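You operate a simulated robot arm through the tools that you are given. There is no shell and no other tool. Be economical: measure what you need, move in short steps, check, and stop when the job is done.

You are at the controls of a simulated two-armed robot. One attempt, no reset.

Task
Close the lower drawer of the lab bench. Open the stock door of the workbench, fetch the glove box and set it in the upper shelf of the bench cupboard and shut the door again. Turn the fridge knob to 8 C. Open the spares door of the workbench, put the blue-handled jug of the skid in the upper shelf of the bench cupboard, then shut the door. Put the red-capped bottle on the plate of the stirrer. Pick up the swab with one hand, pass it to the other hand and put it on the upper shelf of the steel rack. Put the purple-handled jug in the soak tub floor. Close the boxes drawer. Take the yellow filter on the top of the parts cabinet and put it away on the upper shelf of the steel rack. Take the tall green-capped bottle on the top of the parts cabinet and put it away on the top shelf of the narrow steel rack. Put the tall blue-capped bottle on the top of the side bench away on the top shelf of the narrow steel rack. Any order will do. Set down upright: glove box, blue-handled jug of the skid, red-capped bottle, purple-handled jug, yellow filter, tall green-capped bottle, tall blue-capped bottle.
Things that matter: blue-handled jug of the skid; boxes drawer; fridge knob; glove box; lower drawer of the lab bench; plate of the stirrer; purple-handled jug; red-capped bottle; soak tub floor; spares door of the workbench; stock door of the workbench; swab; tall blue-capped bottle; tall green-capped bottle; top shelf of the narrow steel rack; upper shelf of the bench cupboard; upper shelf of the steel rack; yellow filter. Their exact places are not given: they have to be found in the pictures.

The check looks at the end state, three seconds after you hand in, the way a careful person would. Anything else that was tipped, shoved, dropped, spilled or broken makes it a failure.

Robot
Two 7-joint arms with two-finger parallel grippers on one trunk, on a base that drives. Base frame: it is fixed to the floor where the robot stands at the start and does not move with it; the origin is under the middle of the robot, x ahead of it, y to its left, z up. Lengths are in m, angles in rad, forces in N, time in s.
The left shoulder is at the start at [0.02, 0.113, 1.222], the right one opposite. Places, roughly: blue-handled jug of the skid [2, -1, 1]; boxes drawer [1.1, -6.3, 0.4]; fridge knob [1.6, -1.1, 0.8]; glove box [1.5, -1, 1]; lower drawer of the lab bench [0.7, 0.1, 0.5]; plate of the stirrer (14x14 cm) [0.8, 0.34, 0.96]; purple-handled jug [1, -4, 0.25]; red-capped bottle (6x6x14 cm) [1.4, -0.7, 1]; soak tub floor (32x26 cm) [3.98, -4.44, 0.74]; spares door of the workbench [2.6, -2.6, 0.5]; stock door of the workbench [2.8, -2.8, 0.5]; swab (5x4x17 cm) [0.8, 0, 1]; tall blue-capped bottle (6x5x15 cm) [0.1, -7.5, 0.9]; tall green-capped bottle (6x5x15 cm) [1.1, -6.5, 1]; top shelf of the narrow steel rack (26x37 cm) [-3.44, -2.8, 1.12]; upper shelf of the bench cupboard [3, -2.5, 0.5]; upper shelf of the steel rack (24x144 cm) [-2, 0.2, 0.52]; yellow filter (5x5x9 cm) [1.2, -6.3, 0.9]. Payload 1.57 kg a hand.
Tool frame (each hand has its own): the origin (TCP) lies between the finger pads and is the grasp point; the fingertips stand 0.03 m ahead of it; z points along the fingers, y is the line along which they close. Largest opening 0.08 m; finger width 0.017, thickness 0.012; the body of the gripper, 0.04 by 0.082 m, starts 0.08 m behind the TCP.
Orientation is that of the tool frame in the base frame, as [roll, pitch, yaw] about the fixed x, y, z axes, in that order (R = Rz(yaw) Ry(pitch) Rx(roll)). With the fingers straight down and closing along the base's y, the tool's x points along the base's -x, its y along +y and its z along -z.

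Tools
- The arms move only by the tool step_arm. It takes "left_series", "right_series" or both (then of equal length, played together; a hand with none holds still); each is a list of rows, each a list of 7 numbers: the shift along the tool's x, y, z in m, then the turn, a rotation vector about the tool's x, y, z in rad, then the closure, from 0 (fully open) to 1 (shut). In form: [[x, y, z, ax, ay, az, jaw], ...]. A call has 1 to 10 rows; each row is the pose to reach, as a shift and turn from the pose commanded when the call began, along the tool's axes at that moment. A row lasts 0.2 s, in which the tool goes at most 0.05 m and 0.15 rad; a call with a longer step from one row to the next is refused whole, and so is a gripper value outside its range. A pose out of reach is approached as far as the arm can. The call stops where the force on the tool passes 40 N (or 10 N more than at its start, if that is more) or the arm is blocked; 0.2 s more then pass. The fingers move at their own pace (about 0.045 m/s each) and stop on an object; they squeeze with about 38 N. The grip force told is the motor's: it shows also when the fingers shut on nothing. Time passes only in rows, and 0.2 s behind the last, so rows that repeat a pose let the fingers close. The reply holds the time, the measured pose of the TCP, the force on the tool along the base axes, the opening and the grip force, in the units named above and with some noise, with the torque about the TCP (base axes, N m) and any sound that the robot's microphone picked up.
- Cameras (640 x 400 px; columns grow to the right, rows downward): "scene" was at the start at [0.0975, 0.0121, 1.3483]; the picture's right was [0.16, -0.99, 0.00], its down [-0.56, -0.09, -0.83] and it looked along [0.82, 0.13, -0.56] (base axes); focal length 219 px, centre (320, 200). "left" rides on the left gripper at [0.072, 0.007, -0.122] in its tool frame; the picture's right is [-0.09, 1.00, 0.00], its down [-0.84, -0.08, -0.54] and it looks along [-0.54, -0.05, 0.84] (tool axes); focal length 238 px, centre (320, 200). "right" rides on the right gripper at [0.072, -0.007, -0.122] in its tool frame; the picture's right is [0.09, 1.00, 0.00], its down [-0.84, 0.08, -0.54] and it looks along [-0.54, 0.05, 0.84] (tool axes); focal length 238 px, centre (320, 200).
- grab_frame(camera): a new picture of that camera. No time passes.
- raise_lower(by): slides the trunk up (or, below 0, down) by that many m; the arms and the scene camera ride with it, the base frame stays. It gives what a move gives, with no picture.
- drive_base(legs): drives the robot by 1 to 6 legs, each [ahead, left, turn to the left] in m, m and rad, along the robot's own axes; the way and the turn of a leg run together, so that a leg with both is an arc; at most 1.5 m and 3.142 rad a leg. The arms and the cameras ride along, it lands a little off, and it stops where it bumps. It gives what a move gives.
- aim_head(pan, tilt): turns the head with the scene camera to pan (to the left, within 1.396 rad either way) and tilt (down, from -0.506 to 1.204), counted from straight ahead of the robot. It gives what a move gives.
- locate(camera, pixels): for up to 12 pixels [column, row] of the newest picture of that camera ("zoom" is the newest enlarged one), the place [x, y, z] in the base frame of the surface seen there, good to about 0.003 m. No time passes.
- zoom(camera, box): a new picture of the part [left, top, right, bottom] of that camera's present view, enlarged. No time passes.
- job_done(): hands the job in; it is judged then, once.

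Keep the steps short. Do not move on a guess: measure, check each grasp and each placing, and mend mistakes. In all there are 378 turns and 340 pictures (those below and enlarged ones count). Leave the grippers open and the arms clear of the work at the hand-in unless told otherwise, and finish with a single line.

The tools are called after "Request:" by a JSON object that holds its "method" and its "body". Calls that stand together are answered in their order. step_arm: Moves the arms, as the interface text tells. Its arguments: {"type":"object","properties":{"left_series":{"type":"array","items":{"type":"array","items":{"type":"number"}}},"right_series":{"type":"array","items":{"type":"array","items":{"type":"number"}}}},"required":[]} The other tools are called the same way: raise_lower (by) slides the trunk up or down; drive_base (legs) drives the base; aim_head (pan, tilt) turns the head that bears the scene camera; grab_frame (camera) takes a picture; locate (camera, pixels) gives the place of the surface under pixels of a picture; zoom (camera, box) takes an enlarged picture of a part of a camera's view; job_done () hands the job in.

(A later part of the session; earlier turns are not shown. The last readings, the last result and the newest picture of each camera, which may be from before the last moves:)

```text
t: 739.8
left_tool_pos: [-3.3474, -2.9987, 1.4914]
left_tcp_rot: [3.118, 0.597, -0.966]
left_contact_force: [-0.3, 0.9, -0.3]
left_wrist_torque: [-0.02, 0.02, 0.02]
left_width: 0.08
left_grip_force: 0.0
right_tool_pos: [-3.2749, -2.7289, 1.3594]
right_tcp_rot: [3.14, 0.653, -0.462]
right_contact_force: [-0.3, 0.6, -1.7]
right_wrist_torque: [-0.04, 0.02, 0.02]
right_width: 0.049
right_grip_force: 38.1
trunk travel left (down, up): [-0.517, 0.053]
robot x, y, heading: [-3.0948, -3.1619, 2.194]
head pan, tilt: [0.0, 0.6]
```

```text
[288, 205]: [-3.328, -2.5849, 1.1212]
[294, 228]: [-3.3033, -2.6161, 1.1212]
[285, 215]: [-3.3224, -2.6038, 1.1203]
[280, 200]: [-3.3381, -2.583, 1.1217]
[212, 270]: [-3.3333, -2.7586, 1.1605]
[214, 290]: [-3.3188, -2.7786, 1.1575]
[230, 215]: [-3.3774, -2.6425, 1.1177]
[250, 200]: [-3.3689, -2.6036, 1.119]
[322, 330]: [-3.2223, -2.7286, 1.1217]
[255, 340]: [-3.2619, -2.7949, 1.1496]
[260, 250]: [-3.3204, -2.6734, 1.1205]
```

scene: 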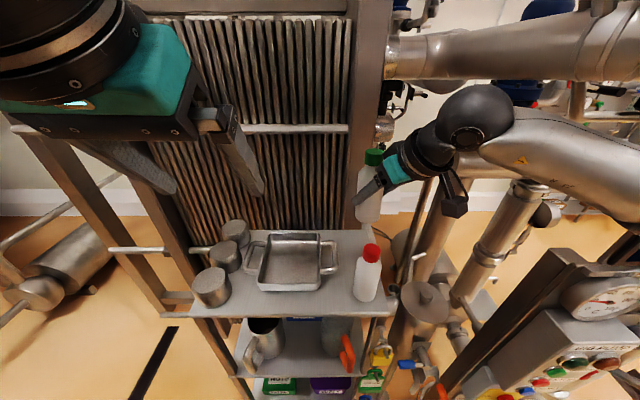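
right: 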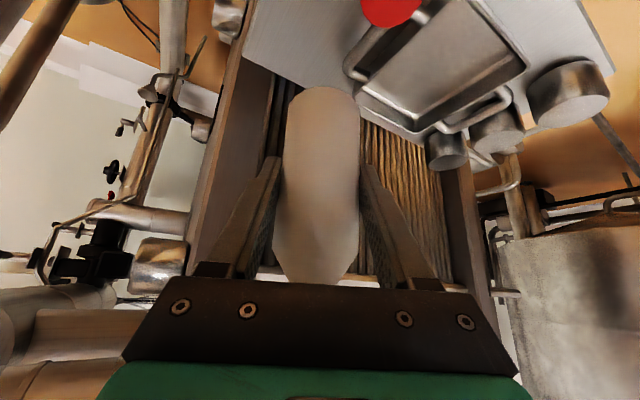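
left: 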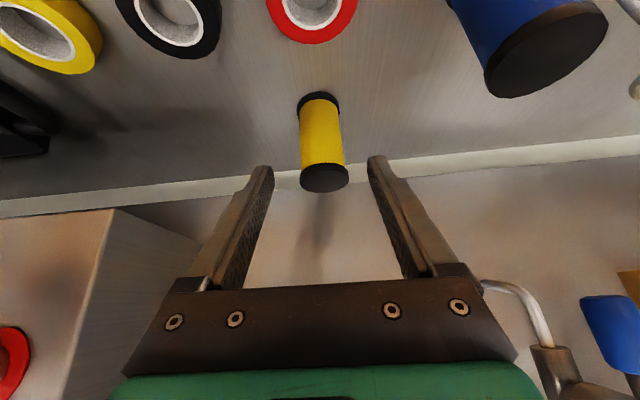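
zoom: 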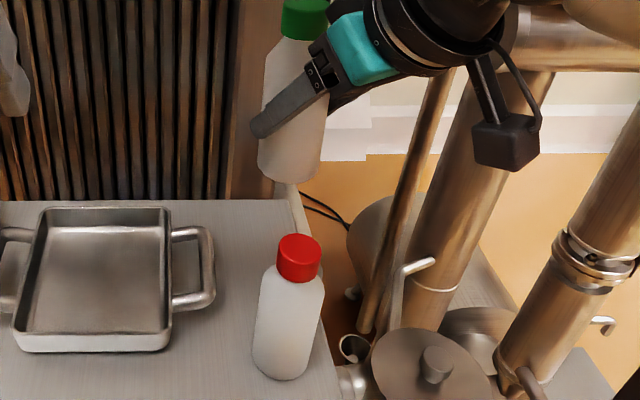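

Request:
{"method": "drive_base", "body": {"legs": [[0.106, 0, 0]]}}

Request:
{"method": "raise_lower", "body": {"by": -0.12}}

Request:
{"method": "grab_frame", "body": {"camera": "right"}}

Request:
{"method": "zoom", "body": {"camera": "scene", "box": [290, 150, 490, 330]}}

```text
t: 741.0
left_tool_pos: [-3.4069, -2.9141, 1.4923]
left_tcp_rot: [3.117, 0.594, -0.964]
left_contact_force: [-0.3, 0.1, -0.2]
left_wrist_torque: [0.04, -0.02, 0.0]
left_width: 0.08
left_grip_force: 0.1
right_tool_pos: [-3.3369, -2.6416, 1.36]
right_tcp_rot: [3.139, 0.655, -0.463]
right_contact_force: [0.5, -0.8, -1.6]
right_wrist_torque: [0.04, -0.01, 0.03]
right_width: 0.049
right_grip_force: 38.0
trunk travel left (down, up): [-0.517, 0.053]
robot x, y, heading: [-3.1567, -3.0746, 2.194]
head pan, tilt: [0.0, 0.6]
```

```text
t: 742.4
left_tool_pos: [-3.4071, -2.9221, 1.3725]
left_tcp_rot: [3.125, 0.603, -0.965]
left_contact_force: [0.1, -1.0, -0.4]
left_wrist_torque: [0.0, -0.01, -0.02]
left_width: 0.0801
left_grip_force: 0.0
right_tool_pos: [-3.3393, -2.6417, 1.3238]
right_tcp_rot: [-3.009, 0.814, -0.377]
right_contact_force: [-0.6, 0.3, -1.9]
right_wrist_torque: [0.02, -0.02, 0.02]
right_width: 0.0489
right_grip_force: 37.7
trunk travel left (down, up): [-0.4, 0.17]
robot x, y, heading: [-3.156, -3.0753, 2.186]
head pan, tilt: [0.0, 0.6]
stopped: the arm was blocked; the commanded pose is now the measured one
```

```text
91 pictures are left
```

right: 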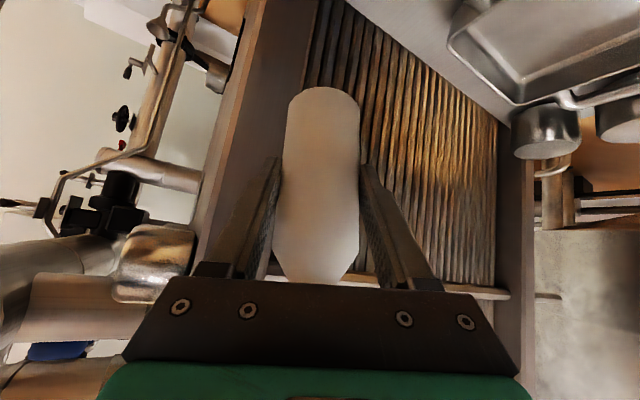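

```text
2.22 times, centred on (390, 240) of scene
```

zoom: 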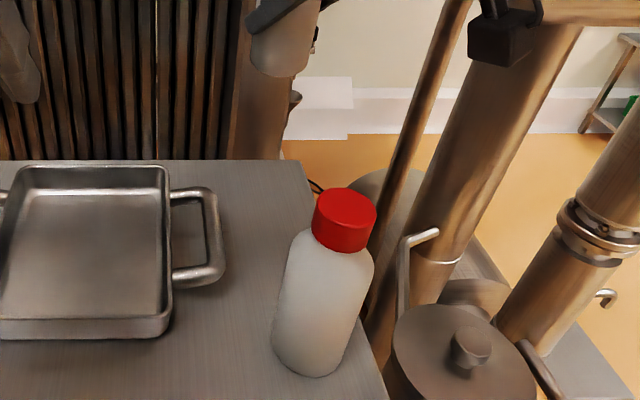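

The right forearm met something on the way down. I raise again and look for what it is.

Request:
{"method": "raise_lower", "body": {"by": 0.117}}

Request:
{"method": "aim_head", "body": {"pan": -0.7, "tilt": 0.5}}

Request:
{"method": "grab_frame", "body": {"camera": "scene"}}

```text
t: 743.9
left_tool_pos: [-3.4073, -2.9125, 1.4915]
left_tcp_rot: [3.117, 0.598, -0.965]
left_contact_force: [-0.6, -0.6, 0.0]
left_wrist_torque: [-0.01, -0.01, 0.0]
left_width: 0.0801
left_grip_force: 0.0
right_tool_pos: [-3.3401, -2.6317, 1.4348]
right_tcp_rot: [-3.028, 0.801, -0.387]
right_contact_force: [-0.4, 0.1, -2.6]
right_wrist_torque: [-0.02, 0.01, -0.01]
right_width: 0.0488
right_grip_force: 38.1
trunk travel left (down, up): [-0.517, 0.053]
robot x, y, heading: [-3.1551, -3.074, 2.194]
head pan, tilt: [0.0, 0.6]
```

```text
t: 745.0
left_tool_pos: [-3.4081, -2.913, 1.4933]
left_tcp_rot: [3.118, 0.598, -0.967]
left_contact_force: [0.3, -0.6, 0.1]
left_wrist_torque: [0.01, 0.0, -0.02]
left_width: 0.0803
left_grip_force: 0.0
right_tool_pos: [-3.3415, -2.6329, 1.4342]
right_tcp_rot: [-3.029, 0.801, -0.386]
right_contact_force: [-0.2, 0.3, -1.4]
right_wrist_torque: [-0.01, -0.01, -0.02]
right_width: 0.0489
right_grip_force: 38.1
trunk travel left (down, up): [-0.517, 0.053]
robot x, y, heading: [-3.1555, -3.0756, 2.191]
head pan, tilt: [-0.7, 0.499]
```

```text
89 pictures are left
```

scene: 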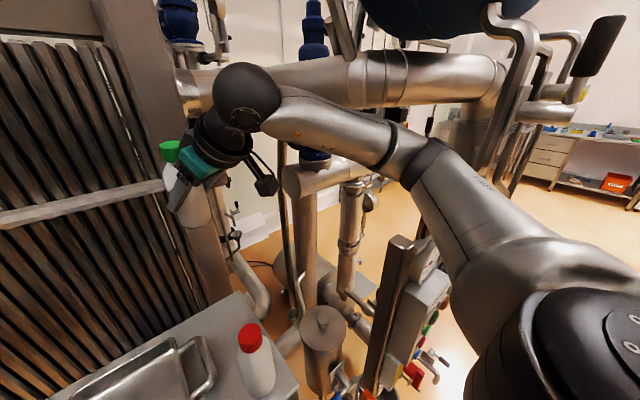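

Request:
{"method": "locate", "body": {"camera": "scene", "pixels": [[330, 85], [200, 95], [320, 180], [300, 195], [245, 100], [330, 135], [420, 160], [405, 245], [420, 260], [395, 100]]}}

```text
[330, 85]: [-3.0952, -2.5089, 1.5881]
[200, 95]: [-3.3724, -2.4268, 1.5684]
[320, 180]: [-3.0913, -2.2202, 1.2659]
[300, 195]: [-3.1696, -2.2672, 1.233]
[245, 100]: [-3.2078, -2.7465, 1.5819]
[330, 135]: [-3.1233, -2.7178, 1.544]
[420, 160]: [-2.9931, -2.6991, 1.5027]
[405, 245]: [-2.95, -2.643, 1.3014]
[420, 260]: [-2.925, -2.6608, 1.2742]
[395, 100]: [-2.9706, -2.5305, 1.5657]
```

The elbow was resting on the control-panel post (z≈1.30). I restore the tool attitude and lower the hand with the arm instead, keeping the trunk (elbow) high.

Request:
{"method": "step_arm", "body": {"right_series": [[0, 0, 0, -0.029, 0.073, 0.027, 1], [0, 0, 0, -0.0576, 0.146, 0.0537, 1], [0, 0, 0, -0.0576, 0.146, 0.0537, 1]]}}

Request:
{"method": "step_arm", "body": {"right_series": [[0.023, 0, 0.03, 0, 0, 0, 1], [0.046, 0, 0.06, 0, 0, 0, 1], [0.068, 0, 0.089, 0, 0, 0, 1], [0.091, 0, 0.119, 0, 0, 0, 1], [0.11, 0, 0.143, 0, 0, 0, 1]]}}

Request:
{"method": "grab_frame", "body": {"camera": "right"}}

Request:
{"method": "aim_head", "body": {"pan": -0.3, "tilt": 0.7}}

Request:
{"method": "grab_frame", "body": {"camera": "scene"}}

```text
t: 745.8
left_tool_pos: [-3.4075, -2.9123, 1.4919]
left_tcp_rot: [3.118, 0.597, -0.967]
left_contact_force: [0.1, 0.6, 0.3]
left_wrist_torque: [-0.01, -0.02, -0.03]
left_width: 0.0798
left_grip_force: 0.1
right_tool_pos: [-3.3416, -2.6325, 1.4354]
right_tcp_rot: [-3.142, 0.658, -0.47]
right_contact_force: [-0.2, 0.2, -1.9]
right_wrist_torque: [-0.02, -0.02, -0.03]
right_width: 0.0489
right_grip_force: 37.9
trunk travel left (down, up): [-0.517, 0.053]
robot x, y, heading: [-3.1546, -3.0775, 2.188]
head pan, tilt: [-0.7, 0.499]
```

```text
t: 747.0
left_tool_pos: [-3.4065, -2.9138, 1.492]
left_tcp_rot: [3.117, 0.597, -0.966]
left_contact_force: [0.3, -0.4, 1.0]
left_wrist_torque: [0.01, -0.02, 0.04]
left_width: 0.08
left_grip_force: 0.1
right_tool_pos: [-3.3392, -2.6323, 1.2533]
right_tcp_rot: [3.141, 0.658, -0.472]
right_contact_force: [0.2, 0.5, -2.7]
right_wrist_torque: [0.0, -0.03, 0.01]
right_width: 0.0489
right_grip_force: 38.1
trunk travel left (down, up): [-0.517, 0.053]
robot x, y, heading: [-3.1533, -3.0737, 2.195]
head pan, tilt: [-0.7, 0.499]
```

```text
88 pictures are left
```

right: 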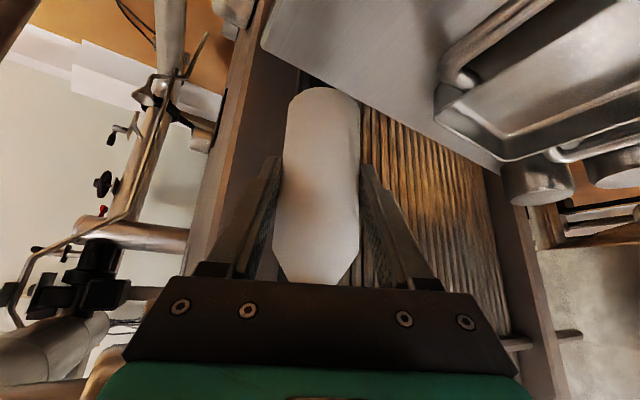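

```text
t: 747.9
left_tool_pos: [-3.4075, -2.9129, 1.4924]
left_tcp_rot: [3.119, 0.597, -0.967]
left_contact_force: [0.0, -1.0, -0.9]
left_wrist_torque: [0.0, 0.02, 0.0]
left_width: 0.0799
left_grip_force: 0.1
right_tool_pos: [-3.3403, -2.6317, 1.2545]
right_tcp_rot: [-3.141, 0.658, -0.472]
right_contact_force: [0.3, 0.0, -1.7]
right_wrist_torque: [-0.05, 0.02, 0.01]
right_width: 0.049
right_grip_force: 37.8
trunk travel left (down, up): [-0.517, 0.053]
robot x, y, heading: [-3.1533, -3.0748, 2.191]
head pan, tilt: [-0.3, 0.7]
```

```text
87 pictures are left
```

scene: 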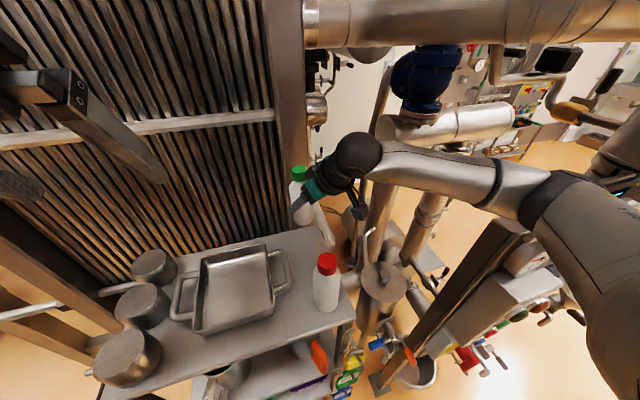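

Request:
{"method": "step_arm", "body": {"right_series": [[0.02, 0, 0.027, 0, 0, 0, 1], [0.04, 0, 0.053, 0, 0, 0, 1], [0.0475, 0, 0.0619, 0, 0, 0, 1]]}}

Request:
{"method": "zoom", "body": {"camera": "scene", "box": [200, 130, 420, 330]}}

```text
t: 748.6
left_tool_pos: [-3.4141, -2.9104, 1.4927]
left_tcp_rot: [3.122, 0.593, -0.964]
left_contact_force: [0.0, -0.1, -0.5]
left_wrist_torque: [0.03, 0.0, 0.02]
left_width: 0.08
left_grip_force: 0.1
right_tool_pos: [-3.3462, -2.6157, 1.1934]
right_tcp_rot: [-3.11, 0.68, -0.464]
right_contact_force: [0.1, 0.2, -1.9]
right_wrist_torque: [-0.03, -0.02, 0.01]
right_width: 0.0486
right_grip_force: 37.7
trunk travel left (down, up): [-0.517, 0.053]
robot x, y, heading: [-3.1554, -3.0738, 2.189]
head pan, tilt: [-0.3, 0.7]
```

```text
2.00 times, centred on (310, 230) of scene
```

zoom: 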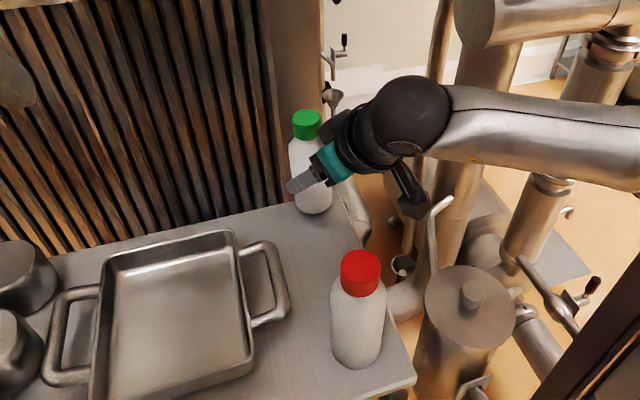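

Request:
{"method": "grab_frame", "body": {"camera": "scene"}}

Request:
{"method": "locate", "body": {"camera": "scene", "pixels": [[545, 200], [500, 190], [450, 175], [500, 240], [470, 280], [405, 228], [420, 235], [530, 230], [600, 280]]}}

```text
85 pictures are left
```

scene: 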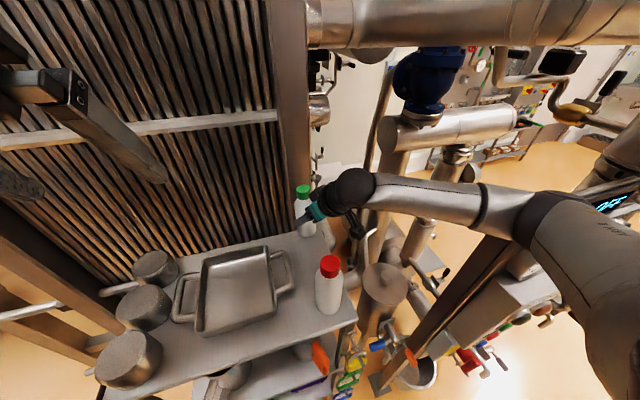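

```text
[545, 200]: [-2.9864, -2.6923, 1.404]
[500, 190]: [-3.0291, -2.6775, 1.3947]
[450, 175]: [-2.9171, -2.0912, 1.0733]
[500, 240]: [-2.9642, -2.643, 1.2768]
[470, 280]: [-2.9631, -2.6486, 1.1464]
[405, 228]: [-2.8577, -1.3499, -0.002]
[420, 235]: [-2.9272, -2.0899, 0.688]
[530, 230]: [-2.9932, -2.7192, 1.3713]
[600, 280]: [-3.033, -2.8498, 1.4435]
```

The elbow just touches that post. I use the last 5 cm of trunk travel up and lower the hand with the arm, moving 2 cm back from the shelf's rear edge.

Request:
{"method": "raise_lower", "body": {"by": 0.05}}

Request:
{"method": "drive_base", "body": {"legs": [[-0.03, 0.008, 0]]}}

Request:
{"method": "step_arm", "body": {"right_series": [[0.012, 0, 0.016, -0.015, 0.012, 0, 1], [0.024, 0, 0.032, -0.031, 0.022, 0, 1]]}}

```text
t: 749.6
left_tool_pos: [-3.4057, -2.913, 1.5421]
left_tcp_rot: [3.116, 0.597, -0.966]
left_contact_force: [0.5, -0.3, 0.5]
left_wrist_torque: [0.04, 0.0, 0.01]
left_width: 0.0801
left_grip_force: 0.1
right_tool_pos: [-3.3412, -2.6326, 1.2268]
right_tcp_rot: [3.141, 0.66, -0.472]
right_contact_force: [0.4, 0.3, -2.0]
right_wrist_torque: [0.02, -0.01, 0.02]
right_width: 0.0487
right_grip_force: 37.4
trunk travel left (down, up): [-0.567, 0.003]
robot x, y, heading: [-3.1525, -3.0754, 2.19]
head pan, tilt: [-0.3, 0.7]
```

```text
t: 750.4
left_tool_pos: [-3.3967, -2.941, 1.5413]
left_tcp_rot: [3.116, 0.595, -0.967]
left_contact_force: [0.2, -0.3, 0.5]
left_wrist_torque: [0.01, 0.0, 0.02]
left_width: 0.0801
left_grip_force: 0.1
right_tool_pos: [-3.3299, -2.6597, 1.2274]
right_tcp_rot: [3.141, 0.659, -0.472]
right_contact_force: [0.0, -0.4, -2.9]
right_wrist_torque: [-0.01, -0.02, -0.01]
right_width: 0.0488
right_grip_force: 37.9
trunk travel left (down, up): [-0.567, 0.003]
robot x, y, heading: [-3.1451, -3.1051, 2.195]
head pan, tilt: [-0.3, 0.7]
```

```text
t: 751.0
left_tool_pos: [-3.3963, -2.9422, 1.5422]
left_tcp_rot: [3.118, 0.598, -0.966]
left_contact_force: [0.0, -0.3, 0.2]
left_wrist_torque: [0.03, -0.03, -0.03]
left_width: 0.0801
left_grip_force: 0.1
right_tool_pos: [-3.3304, -2.6597, 1.1883]
right_tcp_rot: [3.114, 0.638, -0.47]
right_contact_force: [1.5, 0.1, 3.6]
right_wrist_torque: [0.11, -0.02, -0.04]
right_width: 0.0488
right_grip_force: 38.6
trunk travel left (down, up): [-0.567, 0.003]
robot x, y, heading: [-3.1441, -3.1057, 2.19]
head pan, tilt: [-0.3, 0.7]
```

Bottle bottom has touched the shelf (3.6 N). I correct the small tilt I introduced, with a 4 mm lift and re-touch.

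Request:
{"method": "step_arm", "body": {"right_series": [[-0.0024, 0, -0.0032, 0.014, -0.01, 0, 1], [-0.0024, 0, -0.0032, 0.029, -0.021, 0, 1], [0, 0, 0, 0.029, -0.021, 0, 1]]}}

Request:
{"method": "zoom", "body": {"camera": "scene", "box": [220, 160, 400, 320]}}

```text
t: 751.8
left_tool_pos: [-3.3965, -2.9415, 1.5427]
left_tcp_rot: [3.117, 0.598, -0.966]
left_contact_force: [0.0, -0.4, -0.2]
left_wrist_torque: [-0.02, -0.01, 0.01]
left_width: 0.0802
left_grip_force: 0.0
right_tool_pos: [-3.3322, -2.6599, 1.1868]
right_tcp_rot: [3.142, 0.658, -0.47]
right_contact_force: [-0.6, 0.9, -0.1]
right_wrist_torque: [0.09, 0.05, -0.03]
right_width: 0.0485
right_grip_force: 37.8
trunk travel left (down, up): [-0.567, 0.003]
robot x, y, heading: [-3.144, -3.1015, 2.193]
head pan, tilt: [-0.3, 0.7]
```

```text
2.50 times, centred on (310, 240) of scene
```

zoom: 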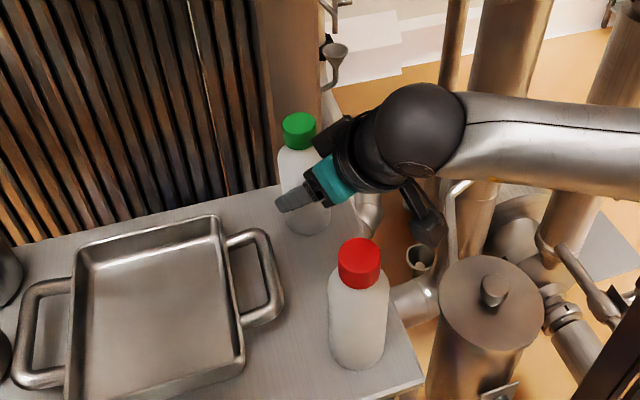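

Request:
{"method": "step_arm", "body": {"right_series": [[0.0018, 0, 0.0024, 0, 0, 0, 1], [0.0018, 0, 0.0024, 0, 0, 0, 0.3], [0.0018, 0, 0.0024, 0, 0, 0, 0.2], [0.0018, 0, 0.0024, 0, 0, 0, 0.2]]}}

Request:
{"method": "zoom", "body": {"camera": "scene", "box": [220, 160, 400, 320]}}

```text
t: 752.8
left_tool_pos: [-3.397, -2.9422, 1.5408]
left_tcp_rot: [3.117, 0.594, -0.966]
left_contact_force: [0.8, -0.6, 0.7]
left_wrist_torque: [0.03, -0.01, -0.01]
left_width: 0.0802
left_grip_force: 0.0
right_tool_pos: [-3.3315, -2.6584, 1.184]
right_tcp_rot: [3.14, 0.658, -0.47]
right_contact_force: [-0.2, 0.6, -0.3]
right_wrist_torque: [-0.01, 0.0, 0.0]
right_width: 0.064
right_grip_force: 0.1
trunk travel left (down, up): [-0.567, 0.003]
robot x, y, heading: [-3.1439, -3.1047, 2.191]
head pan, tilt: [-0.3, 0.7]
```

```text
2.50 times, centred on (310, 240) of scene
```

zoom: 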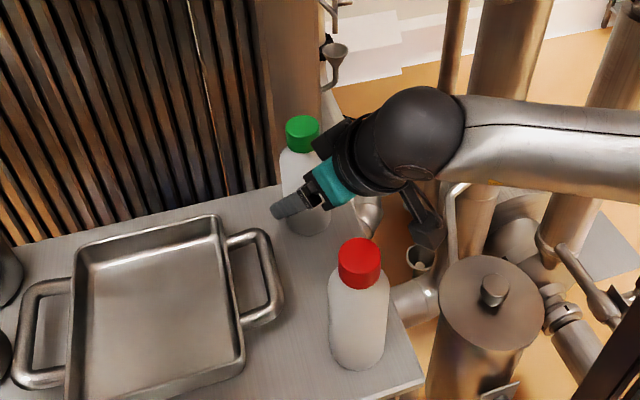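

Released; it stands. Withdraw along the tool axis, then check.

Request:
{"method": "step_arm", "body": {"right_series": [[0, 0, -0.035, 0, 0, 0, 0.2], [0, 0, -0.07, 0, 0, 0, 0.2], [0, 0, -0.105, 0, 0, 0, 0.2], [0, 0, -0.14, 0, 0, 0, 0.2], [-0.03, 0, -0.17, 0, 0, 0, 0.2]]}}

Request:
{"method": "zoom", "body": {"camera": "scene", "box": [180, 130, 400, 320]}}

Request:
{"method": "locate", "body": {"camera": "zoom", "pixels": [[350, 235], [350, 200], [345, 175], [420, 300], [410, 360], [340, 265], [390, 290]]}}

```text
t: 754.0
left_tool_pos: [-3.3986, -2.9406, 1.541]
left_tcp_rot: [3.12, 0.595, -0.967]
left_contact_force: [0.1, 0.9, 0.3]
left_wrist_torque: [0.02, -0.02, 0.01]
left_width: 0.0799
left_grip_force: 0.1
right_tool_pos: [-3.2585, -2.6952, 1.3357]
right_tcp_rot: [3.14, 0.656, -0.471]
right_contact_force: [-0.4, 0.2, -0.3]
right_wrist_torque: [0.0, -0.01, 0.03]
right_width: 0.0641
right_grip_force: 0.1
trunk travel left (down, up): [-0.567, 0.003]
robot x, y, heading: [-3.1451, -3.1054, 2.193]
head pan, tilt: [-0.3, 0.7]
```

```text
2.11 times, centred on (290, 225) of scene
```

zoom: 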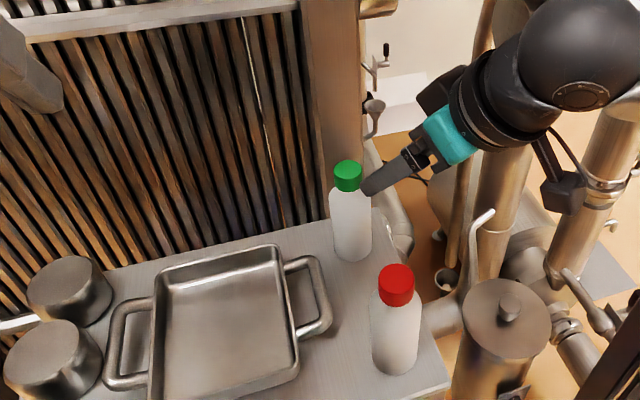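

```text
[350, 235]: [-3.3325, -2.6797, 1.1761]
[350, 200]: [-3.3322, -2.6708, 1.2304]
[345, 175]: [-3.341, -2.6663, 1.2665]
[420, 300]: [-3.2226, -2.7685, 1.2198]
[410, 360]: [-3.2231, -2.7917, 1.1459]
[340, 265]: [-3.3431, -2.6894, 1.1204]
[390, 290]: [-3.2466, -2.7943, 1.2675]
```

Green-capped bottle stands on the rack. I retreat out of the passage and head for the side bench.

Request:
{"method": "drive_base", "body": {"legs": [[-0.37, 0, 0], [0, -0.9, 0], [0, -0.92, 0], [0, 0, -1.57], [0, 0, -1.566]]}}

Request:
{"method": "raise_lower", "body": {"by": -0.25}}

Request:
{"method": "drive_base", "body": {"legs": [[1.3, 0, 0], [1.3, 0, 0], [1.3, 0, 0], [0.1, -1.2, 0]]}}

Request:
{"method": "aim_head", "body": {"pan": -0.2, "tilt": 0.5}}

Request:
{"method": "grab_frame", "body": {"camera": "scene"}}

```text
t: 772.8
left_tool_pos: [-1.1819, -2.5258, 1.5423]
left_tcp_rot: [3.117, 0.596, 2.177]
left_contact_force: [0.0, 0.4, 0.2]
left_wrist_torque: [-0.02, 0.02, 0.0]
left_width: 0.0798
left_grip_force: 0.1
right_tool_pos: [-1.3187, -2.7713, 1.3361]
right_tcp_rot: [3.14, 0.657, 2.672]
right_contact_force: [0.8, -0.6, 0.1]
right_wrist_torque: [-0.02, 0.01, 0.04]
right_width: 0.0639
right_grip_force: 0.0
trunk travel left (down, up): [-0.567, 0.003]
robot x, y, heading: [-1.4341, -2.3605, -0.949]
head pan, tilt: [-0.3, 0.7]
```

```text
t: 775.4
left_tool_pos: [-1.1826, -2.5228, 1.29]
left_tcp_rot: [3.115, 0.596, 2.176]
left_contact_force: [0.0, 0.6, -0.2]
left_wrist_torque: [-0.01, 0.0, 0.02]
left_width: 0.08
left_grip_force: 0.0
right_tool_pos: [-1.3186, -2.7707, 1.086]
right_tcp_rot: [3.139, 0.657, 2.673]
right_contact_force: [-0.4, -0.2, 0.2]
right_wrist_torque: [0.0, -0.01, 0.02]
right_width: 0.064
right_grip_force: 0.0
trunk travel left (down, up): [-0.317, 0.253]
robot x, y, heading: [-1.4327, -2.3629, -0.95]
head pan, tilt: [-0.3, 0.7]
```

```text
t: 800.0
left_tool_pos: [0.1456, -6.4939, 1.2911]
left_tcp_rot: [3.118, 0.595, 2.16]
left_contact_force: [-0.2, -0.6, -0.3]
left_wrist_torque: [-0.02, 0.02, -0.01]
left_width: 0.0798
left_grip_force: 0.0
right_tool_pos: [0.0049, -6.7381, 1.0849]
right_tcp_rot: [3.14, 0.659, 2.655]
right_contact_force: [0.0, 0.0, -0.3]
right_wrist_torque: [-0.03, -0.02, -0.01]
right_width: 0.0639
right_grip_force: 0.1
trunk travel left (down, up): [-0.317, 0.253]
robot x, y, heading: [-0.1024, -6.3275, -0.963]
head pan, tilt: [-0.3, 0.7]
```

```text
t: 800.7
left_tool_pos: [0.146, -6.4941, 1.2907]
left_tcp_rot: [3.116, 0.596, 2.159]
left_contact_force: [0.3, 0.1, -0.1]
left_wrist_torque: [-0.02, -0.01, 0.0]
left_width: 0.08
left_grip_force: 0.1
right_tool_pos: [0.005, -6.7381, 1.0862]
right_tcp_rot: [3.14, 0.659, 2.657]
right_contact_force: [0.2, 0.9, 0.1]
right_wrist_torque: [-0.03, 0.04, -0.02]
right_width: 0.0638
right_grip_force: 0.1
trunk travel left (down, up): [-0.317, 0.253]
robot x, y, heading: [-0.1082, -6.3301, -0.966]
head pan, tilt: [-0.201, 0.499]
```

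```text
81 pictures are left
```

scene: 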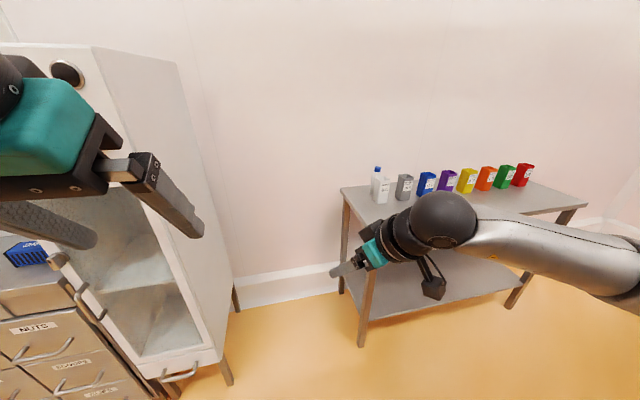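

Request:
{"method": "zoom", "body": {"camera": "scene", "box": [330, 140, 550, 260]}}

Request:
{"method": "locate", "body": {"camera": "zoom", "pixels": [[140, 130], [140, 90], [160, 155], [135, 170], [60, 170], [110, 200], [210, 140], [40, 150]]}}

```text
2.91 times, centred on (440, 200) of scene
```

zoom: 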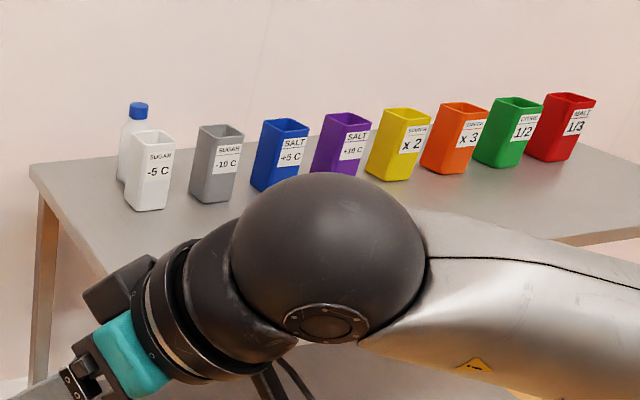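

```text
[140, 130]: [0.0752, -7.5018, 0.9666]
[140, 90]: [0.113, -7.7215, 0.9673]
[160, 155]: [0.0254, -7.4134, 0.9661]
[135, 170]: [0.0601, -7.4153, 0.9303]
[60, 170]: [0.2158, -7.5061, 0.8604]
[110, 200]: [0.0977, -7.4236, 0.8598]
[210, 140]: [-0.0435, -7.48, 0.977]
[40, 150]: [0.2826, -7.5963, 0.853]
```

The blue-capped bottle stands behind the white "SUGAR −5C" cup. I'll take it with the left hand yawed inward so it comes in past the cup's left side. Prepare the arms.

Request:
{"method": "step_arm", "body": {"left_series": [[-0.014, 0, 0.03, 0, 0, 0, 0], [-0.028, 0, 0.06, 0.067, 0, 0.1, 0], [-0.042, 0, 0.09, 0.135, 0, 0.2, 0], [-0.056, 0, 0.12, 0.202, 0, 0.3, 0], [-0.07, 0, 0.15, 0.27, 0, 0.4, 0], [-0.085, 0, 0.178, 0.337, 0, 0.497, 0]], "right_series": [[-0.025, 0, -0.033, 0, 0, 0, 0], [-0.05, 0, -0.066, 0, 0, 0, 0], [-0.075, 0, -0.099, 0, 0, 0, 0], [-0.1, 0, -0.132, 0, 0, 0, 0], [-0.125, 0, -0.165, 0, 0, 0, 0], [-0.153, 0, -0.198, 0, 0, 0, 0]]}}

Request:
{"method": "raise_lower", "body": {"by": -0.22}}

Request:
{"method": "grab_frame", "body": {"camera": "left"}}

```text
t: 802.1
left_tool_pos: [0.2431, -6.6347, 1.1928]
left_tcp_rot: [3.122, 0.587, 1.558]
left_contact_force: [-1.3, -0.3, -0.3]
left_wrist_torque: [0.02, -0.01, -0.02]
left_width: 0.08
left_grip_force: 0.1
right_tool_pos: [0.0045, -6.7393, 1.3382]
right_tcp_rot: [3.141, 0.657, 2.656]
right_contact_force: [0.0, 0.7, 0.1]
right_wrist_torque: [-0.03, -0.01, 0.01]
right_width: 0.0798
right_grip_force: 0.0
trunk travel left (down, up): [-0.317, 0.253]
robot x, y, heading: [-0.1073, -6.33, -0.967]
head pan, tilt: [-0.201, 0.499]
```

```text
t: 804.4
left_tool_pos: [0.2429, -6.6336, 0.9727]
left_tcp_rot: [3.122, 0.585, 1.563]
left_contact_force: [-0.2, 0.4, -0.1]
left_wrist_torque: [0.01, -0.03, -0.01]
left_width: 0.0798
left_grip_force: 0.0
right_tool_pos: [0.0041, -6.739, 1.1171]
right_tcp_rot: [3.139, 0.658, 2.652]
right_contact_force: [1.0, 0.2, -0.1]
right_wrist_torque: [0.01, 0.02, 0.0]
right_width: 0.08
right_grip_force: 0.0
trunk travel left (down, up): [-0.097, 0.473]
robot x, y, heading: [-0.1024, -6.3291, -0.964]
head pan, tilt: [-0.201, 0.499]
```

```text
79 pictures are left
```

left: 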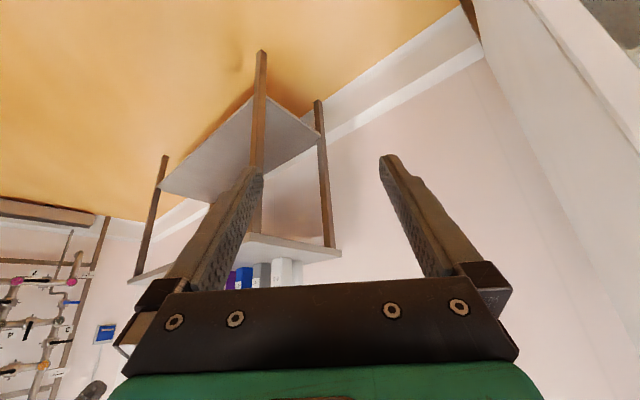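

Request:
{"method": "grab_frame", "body": {"camera": "scene"}}

Request:
{"method": "zoom", "body": {"camera": "scene", "box": [300, 130, 480, 360]}}

```text
78 pictures are left
```

scene: 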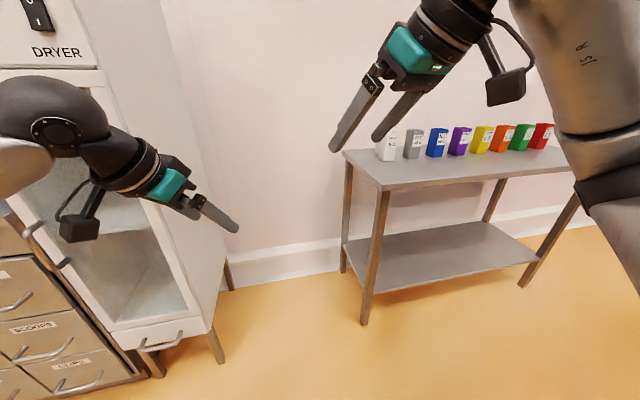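

```text
1.74 times, centred on (390, 245) of scene
```

zoom: 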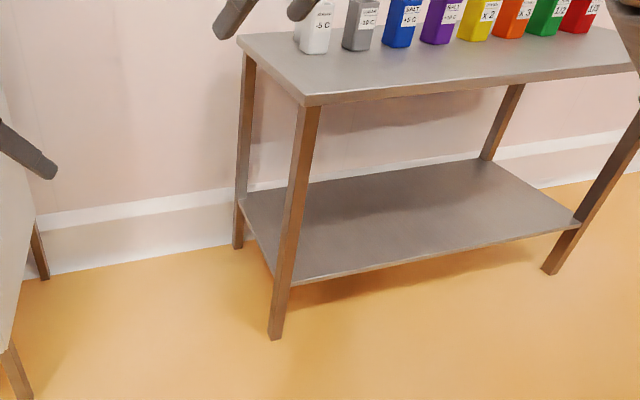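

Request:
{"method": "locate", "body": {"camera": "zoom", "pixels": [[307, 100], [275, 330], [240, 40], [238, 245], [30, 260], [550, 265], [318, 40], [310, 52]]}}

```text
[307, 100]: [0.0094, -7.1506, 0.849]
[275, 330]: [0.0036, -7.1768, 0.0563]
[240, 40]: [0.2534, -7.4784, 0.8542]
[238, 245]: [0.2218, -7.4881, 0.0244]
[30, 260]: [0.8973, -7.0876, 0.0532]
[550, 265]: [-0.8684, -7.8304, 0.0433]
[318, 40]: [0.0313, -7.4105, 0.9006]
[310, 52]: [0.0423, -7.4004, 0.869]
```

I steepen the left tool (pitch ~0.35, so the wrist camera stays above the cup) and extend it 12 cm.

Request:
{"method": "step_arm", "body": {"left_series": [[-0.027, 0.023, 0.018, 0, 0.08, 0, 0], [-0.054, 0.046, 0.036, 0, 0.16, 0, 0], [-0.0817, 0.069, 0.054, 0, 0.235, 0, 0]]}}

Request:
{"method": "drive_base", "body": {"legs": [[0.1, -0.5, 0]]}}

Request:
{"method": "grab_frame", "body": {"camera": "left"}}

```text
t: 805.2
left_tool_pos: [0.3008, -6.7154, 0.973]
left_tcp_rot: [3.121, 0.387, 1.563]
left_contact_force: [-0.3, 0.3, -0.2]
left_wrist_torque: [0.02, -0.01, -0.01]
left_width: 0.08
left_grip_force: 0.1
left hand out of reach, approached as far as the arm can: row 3
right_tool_pos: [0.0045, -6.7386, 1.1175]
right_tcp_rot: [3.14, 0.657, 2.657]
right_contact_force: [-0.4, -0.9, -0.2]
right_wrist_torque: [-0.06, 0.0, 0.01]
right_width: 0.0801
right_grip_force: 0.0
trunk travel left (down, up): [-0.097, 0.473]
robot x, y, heading: [-0.1024, -6.3278, -0.967]
head pan, tilt: [-0.201, 0.499]
```

```text
t: 808.2
left_tool_pos: [-0.0589, -7.0844, 0.973]
left_tcp_rot: [3.125, 0.388, 1.558]
left_contact_force: [0.4, -1.0, -0.1]
left_wrist_torque: [0.01, -0.02, -0.02]
left_width: 0.08
left_grip_force: 0.0
right_tool_pos: [-0.357, -7.1059, 1.1159]
right_tcp_rot: [3.139, 0.659, 2.649]
right_contact_force: [-0.5, 0.6, 0.0]
right_wrist_torque: [-0.01, 0.01, 0.01]
right_width: 0.08
right_grip_force: 0.0
trunk travel left (down, up): [-0.097, 0.473]
robot x, y, heading: [-0.4601, -6.6913, -0.975]
head pan, tilt: [-0.201, 0.499]
```

```text
76 pictures are left
```

left: 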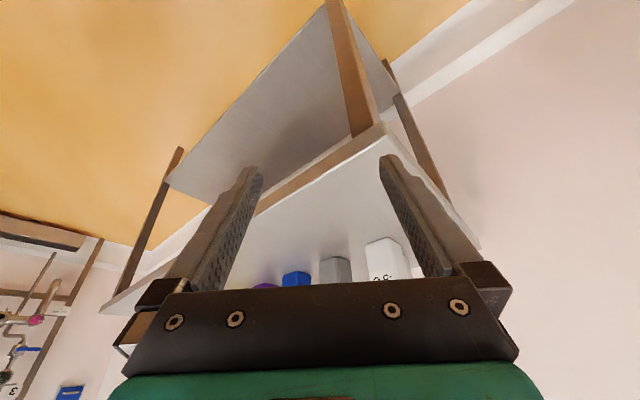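

Approach from above: raise, move over the bottle, check, then descend.

Request:
{"method": "raise_lower", "body": {"by": 0.11}}

Request:
{"method": "drive_base", "body": {"legs": [[0.2, -0.134, 0.008], [0.244, 0, 0]]}}

Request:
{"method": "grab_frame", "body": {"camera": "left"}}

```text
t: 809.6
left_tool_pos: [-0.0593, -7.0839, 1.083]
left_tcp_rot: [3.125, 0.388, 1.559]
left_contact_force: [-0.8, 0.9, -0.1]
left_wrist_torque: [0.01, 0.01, 0.02]
left_width: 0.0802
left_grip_force: 0.0
right_tool_pos: [-0.3554, -7.1053, 1.2265]
right_tcp_rot: [3.14, 0.655, 2.648]
right_contact_force: [0.0, -0.1, -0.2]
right_wrist_torque: [0.01, 0.03, -0.03]
right_width: 0.0798
right_grip_force: 0.2
trunk travel left (down, up): [-0.207, 0.363]
robot x, y, heading: [-0.4584, -6.6936, -0.976]
head pan, tilt: [-0.201, 0.499]
```

```text
t: 812.8
left_tool_pos: [0.0851, -7.522, 1.0825]
left_tcp_rot: [3.123, 0.388, 1.566]
left_contact_force: [1.1, 0.6, 0.8]
left_wrist_torque: [0.01, 0.04, 0.02]
left_width: 0.0799
left_grip_force: 0.1
right_tool_pos: [-0.2106, -7.5459, 1.2272]
right_tcp_rot: [3.139, 0.658, 2.653]
right_contact_force: [0.8, -0.2, 0.0]
right_wrist_torque: [0.01, -0.01, 0.01]
right_width: 0.0801
right_grip_force: 0.1
trunk travel left (down, up): [-0.207, 0.363]
robot x, y, heading: [-0.3203, -7.1318, -0.968]
head pan, tilt: [-0.201, 0.499]
```

```text
75 pictures are left
```

left: 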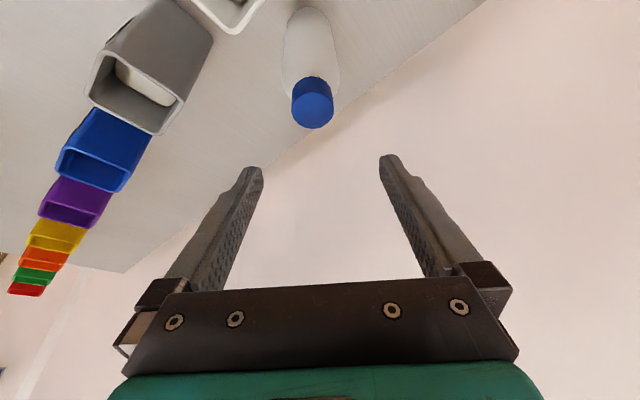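

Request:
{"method": "locate", "body": {"camera": "left", "pixels": [[313, 110], [313, 90], [310, 50], [297, 95], [329, 95], [230, 15]]}}

```text
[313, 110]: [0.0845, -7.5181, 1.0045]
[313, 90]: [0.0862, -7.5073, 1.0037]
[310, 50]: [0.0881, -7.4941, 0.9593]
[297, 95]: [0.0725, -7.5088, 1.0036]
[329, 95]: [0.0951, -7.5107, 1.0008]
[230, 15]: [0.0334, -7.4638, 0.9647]
```

Request:
{"method": "raise_lower", "body": {"by": -0.15}}

Request:
{"method": "grab_frame", "body": {"camera": "left"}}

```text
t: 814.6
left_tool_pos: [0.0855, -7.5233, 0.9331]
left_tcp_rot: [3.124, 0.388, 1.566]
left_contact_force: [0.1, 0.4, 0.8]
left_wrist_torque: [-0.02, 0.0, 0.0]
left_width: 0.0799
left_grip_force: 0.0
right_tool_pos: [-0.2107, -7.5455, 1.077]
right_tcp_rot: [3.14, 0.658, 2.655]
right_contact_force: [0.3, 0.1, 0.2]
right_wrist_torque: [0.0, -0.01, 0.0]
right_width: 0.08
right_grip_force: 0.1
trunk travel left (down, up): [-0.057, 0.513]
robot x, y, heading: [-0.3222, -7.136, -0.967]
head pan, tilt: [-0.201, 0.499]
```

```text
74 pictures are left
```

left: 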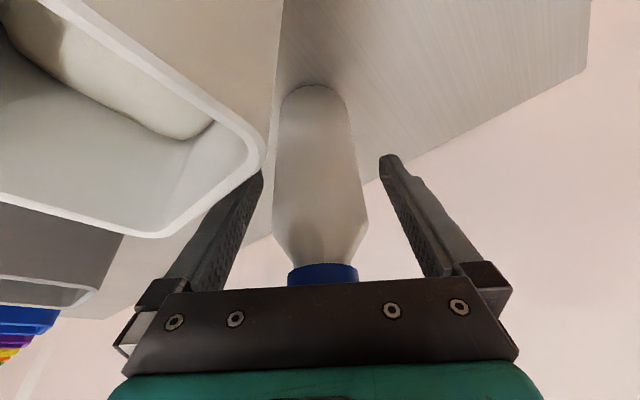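

Request:
{"method": "step_arm", "body": {"left_series": [[0, 0, 0, 0, 0, 0, 0.4], [0, 0, 0, 0, 0, 0, 0.8], [0, 0, 0, 0, 0, 0, 1], [0, 0, 0, 0, 0, 0, 1]]}}

Request:
{"method": "raise_lower", "body": {"by": 0.2}}

Request:
{"method": "grab_frame", "body": {"camera": "left"}}

```text
t: 815.6
left_tool_pos: [0.0857, -7.5207, 0.9326]
left_tcp_rot: [3.124, 0.388, 1.566]
left_contact_force: [0.6, 0.1, 1.2]
left_wrist_torque: [0.02, 0.04, -0.02]
left_width: 0.05
left_grip_force: 30.2
right_tool_pos: [-0.2118, -7.5458, 1.0767]
right_tcp_rot: [3.14, 0.657, 2.656]
right_contact_force: [0.5, -0.2, -0.2]
right_wrist_torque: [0.0, -0.05, 0.04]
right_width: 0.0803
right_grip_force: 0.0
trunk travel left (down, up): [-0.057, 0.513]
robot x, y, heading: [-0.3163, -7.1359, -0.967]
head pan, tilt: [-0.201, 0.499]
```

```text
t: 817.7
left_tool_pos: [0.0847, -7.5225, 1.1339]
left_tcp_rot: [3.123, 0.387, 1.565]
left_contact_force: [-0.5, -0.7, -1.4]
left_wrist_torque: [0.01, -0.01, 0.03]
left_width: 0.0497
left_grip_force: 38.1
right_tool_pos: [-0.2101, -7.5466, 1.2761]
right_tcp_rot: [3.139, 0.658, 2.655]
right_contact_force: [0.2, 0.6, 0.2]
right_wrist_torque: [0.0, -0.02, -0.03]
right_width: 0.08
right_grip_force: 0.0
trunk travel left (down, up): [-0.257, 0.313]
robot x, y, heading: [-0.3197, -7.1332, -0.964]
head pan, tilt: [-0.201, 0.499]
```

```text
73 pictures are left
```

left: 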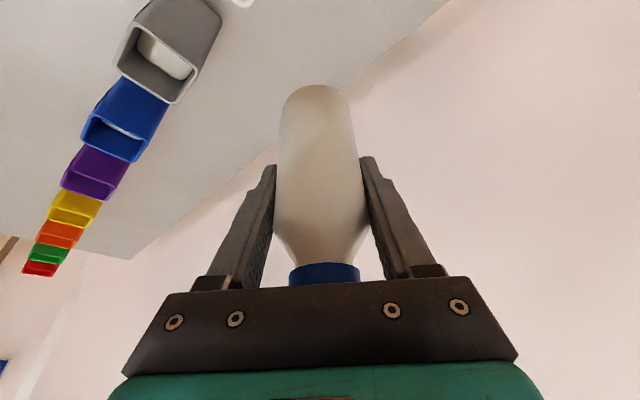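

Blue-capped bottle held. Drive back to the rack: out, along the aisle, then turn.

Request:
{"method": "drive_base", "body": {"legs": [[-0.5, 0, 0.018], [0, 0.95, 0], [0, 0.97, 0], [-1.35, 0, 0], [-1.35, 0, 0], [-1.3, 0, 0]]}}

Request:
{"method": "drive_base", "body": {"legs": [[0, 0, 1.57], [0, 0, 1.566]]}}

Request:
{"method": "aim_head", "body": {"pan": 0.8, "tilt": 0.5}}

Request:
{"method": "grab_frame", "body": {"camera": "scene"}}

```text
t: 848.7
left_tool_pos: [-0.9357, -2.7389, 1.1329]
left_tcp_rot: [3.124, 0.387, 1.574]
left_contact_force: [0.8, 0.5, -2.6]
left_wrist_torque: [0.0, -0.01, 0.04]
left_width: 0.0492
left_grip_force: 38.1
right_tool_pos: [-1.2319, -2.7658, 1.2766]
right_tcp_rot: [-3.141, 0.658, 2.662]
right_contact_force: [-0.8, -0.6, -0.2]
right_wrist_torque: [-0.03, 0.01, -0.04]
right_width: 0.0797
right_grip_force: 0.1
trunk travel left (down, up): [-0.257, 0.313]
robot x, y, heading: [-1.3424, -2.3538, -0.952]
head pan, tilt: [-0.201, 0.499]
```

```text
t: 856.8
left_tool_pos: [-1.7502, -1.9701, 1.1336]
left_tcp_rot: [3.124, 0.388, -1.567]
left_contact_force: [0.8, 0.8, -2.0]
left_wrist_torque: [-0.02, -0.01, 0.01]
left_width: 0.049
left_grip_force: 37.7
right_tool_pos: [-1.4537, -1.9432, 1.276]
right_tcp_rot: [3.14, 0.657, -0.478]
right_contact_force: [-0.1, -0.1, 0.3]
right_wrist_torque: [0.01, 0.05, 0.0]
right_width: 0.0804
right_grip_force: 0.1
trunk travel left (down, up): [-0.257, 0.313]
robot x, y, heading: [-1.3451, -2.3533, 2.18]
head pan, tilt: [-0.201, 0.499]
```

```text
t: 858.0
left_tool_pos: [-1.7516, -1.97, 1.1338]
left_tcp_rot: [3.125, 0.387, -1.566]
left_contact_force: [-0.2, 0.4, -1.9]
left_wrist_torque: [0.02, -0.02, 0.02]
left_width: 0.0492
left_grip_force: 38.2
right_tool_pos: [-1.4537, -1.9438, 1.2765]
right_tcp_rot: [3.14, 0.658, -0.478]
right_contact_force: [-0.5, -0.3, -0.6]
right_wrist_torque: [0.03, 0.01, -0.04]
right_width: 0.0799
right_grip_force: 0.1
trunk travel left (down, up): [-0.257, 0.313]
robot x, y, heading: [-1.3418, -2.3559, 2.186]
head pan, tilt: [0.799, 0.499]
```

```text
72 pictures are left
```

scene: 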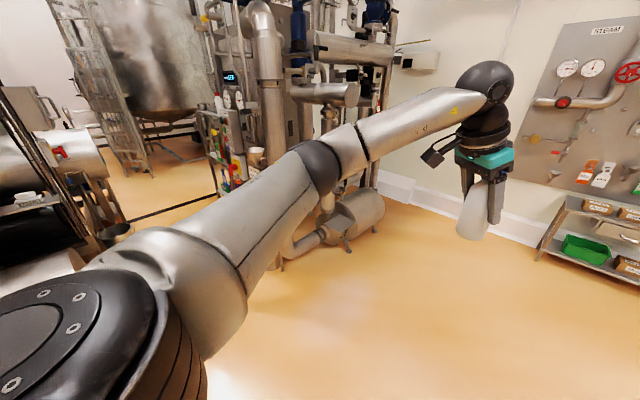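

I tuck the arms for the narrow passage: left hand back and inward, right hand back and up; then strafe to the rack.

Request:
{"method": "step_arm", "body": {"left_series": [[0.01, -0.037, -0.004, 0, 0, 0, 1], [0.02, -0.074, -0.008, 0, 0, 0, 1], [0.03, -0.111, -0.012, 0, 0, 0, 1], [0.04, -0.148, -0.016, 0, 0, 0, 1], [0.05, -0.184, -0.0204, 0, 0, 0, 1]], "right_series": [[0.003, 0.014, -0.04, 0, 0, 0, 0], [0.006, 0.028, -0.08, 0, 0, 0, 0], [0.009, 0.042, -0.12, 0, 0, 0, 0], [0.012, 0.056, -0.16, 0, 0, 0, 0], [0.013, 0.069, -0.2, 0, 0, 0, 0]]}}

Request:
{"method": "drive_base", "body": {"legs": [[0.03, 0.9, 0.008], [0.03, 0.92, 0]]}}

Request:
{"method": "raise_lower", "body": {"by": 0.2}}

Request:
{"method": "aim_head", "body": {"pan": -0.1, "tilt": 0.6}}

Request:
{"method": "grab_frame", "body": {"camera": "scene"}}

```text
t: 859.2
left_tool_pos: [-1.5654, -2.0224, 1.1322]
left_tcp_rot: [3.124, 0.387, -1.568]
left_contact_force: [-0.4, 0.5, -1.7]
left_wrist_torque: [0.01, -0.01, 0.02]
left_width: 0.0491
left_grip_force: 38.4
right_tool_pos: [-1.3696, -2.0669, 1.4276]
right_tcp_rot: [3.14, 0.658, -0.477]
right_contact_force: [0.3, -0.8, 0.2]
right_wrist_torque: [0.03, -0.03, -0.03]
right_width: 0.0802
right_grip_force: 0.1
trunk travel left (down, up): [-0.257, 0.313]
robot x, y, heading: [-1.3454, -2.3516, 2.181]
head pan, tilt: [0.799, 0.499]
```

```text
t: 868.4
left_tool_pos: [-3.0854, -3.0137, 1.1322]
left_tcp_rot: [3.125, 0.388, -1.571]
left_contact_force: [-0.5, -1.0, -2.2]
left_wrist_torque: [0.0, -0.01, 0.01]
left_width: 0.0493
left_grip_force: 38.1
right_tool_pos: [-2.8905, -3.0597, 1.4257]
right_tcp_rot: [3.139, 0.658, -0.479]
right_contact_force: [-0.8, -1.2, 0.5]
right_wrist_torque: [0.01, -0.02, -0.01]
right_width: 0.08
right_grip_force: 0.0
trunk travel left (down, up): [-0.257, 0.313]
robot x, y, heading: [-2.8668, -3.3467, 2.181]
head pan, tilt: [0.799, 0.499]
```

```text
t: 870.5
left_tool_pos: [-3.0857, -3.0136, 1.3308]
left_tcp_rot: [3.124, 0.389, -1.57]
left_contact_force: [0.5, 0.3, -2.0]
left_wrist_torque: [-0.04, 0.0, 0.03]
left_width: 0.0492
left_grip_force: 37.6
right_tool_pos: [-2.8904, -3.059, 1.6262]
right_tcp_rot: [3.139, 0.657, -0.48]
right_contact_force: [0.3, 0.4, -0.3]
right_wrist_torque: [-0.01, -0.02, 0.03]
right_width: 0.0801
right_grip_force: 0.0
trunk travel left (down, up): [-0.457, 0.113]
robot x, y, heading: [-2.8622, -3.3474, 2.18]
head pan, tilt: [0.799, 0.499]
```

```text
t: 871.7
left_tool_pos: [-3.0861, -3.0142, 1.3312]
left_tcp_rot: [3.124, 0.388, -1.571]
left_contact_force: [-1.1, -1.1, -2.4]
left_wrist_torque: [0.03, -0.02, 0.0]
left_width: 0.0494
left_grip_force: 37.9
right_tool_pos: [-2.8888, -3.0601, 1.6262]
right_tcp_rot: [3.139, 0.657, -0.48]
right_contact_force: [0.2, -0.4, -0.9]
right_wrist_torque: [-0.02, 0.0, 0.0]
right_width: 0.0801
right_grip_force: 0.1
trunk travel left (down, up): [-0.457, 0.113]
robot x, y, heading: [-2.8617, -3.3463, 2.183]
head pan, tilt: [-0.099, 0.6]
```

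```text
71 pictures are left
```

scene: 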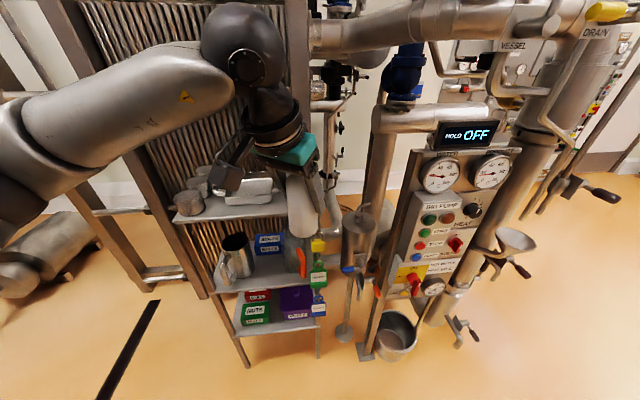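

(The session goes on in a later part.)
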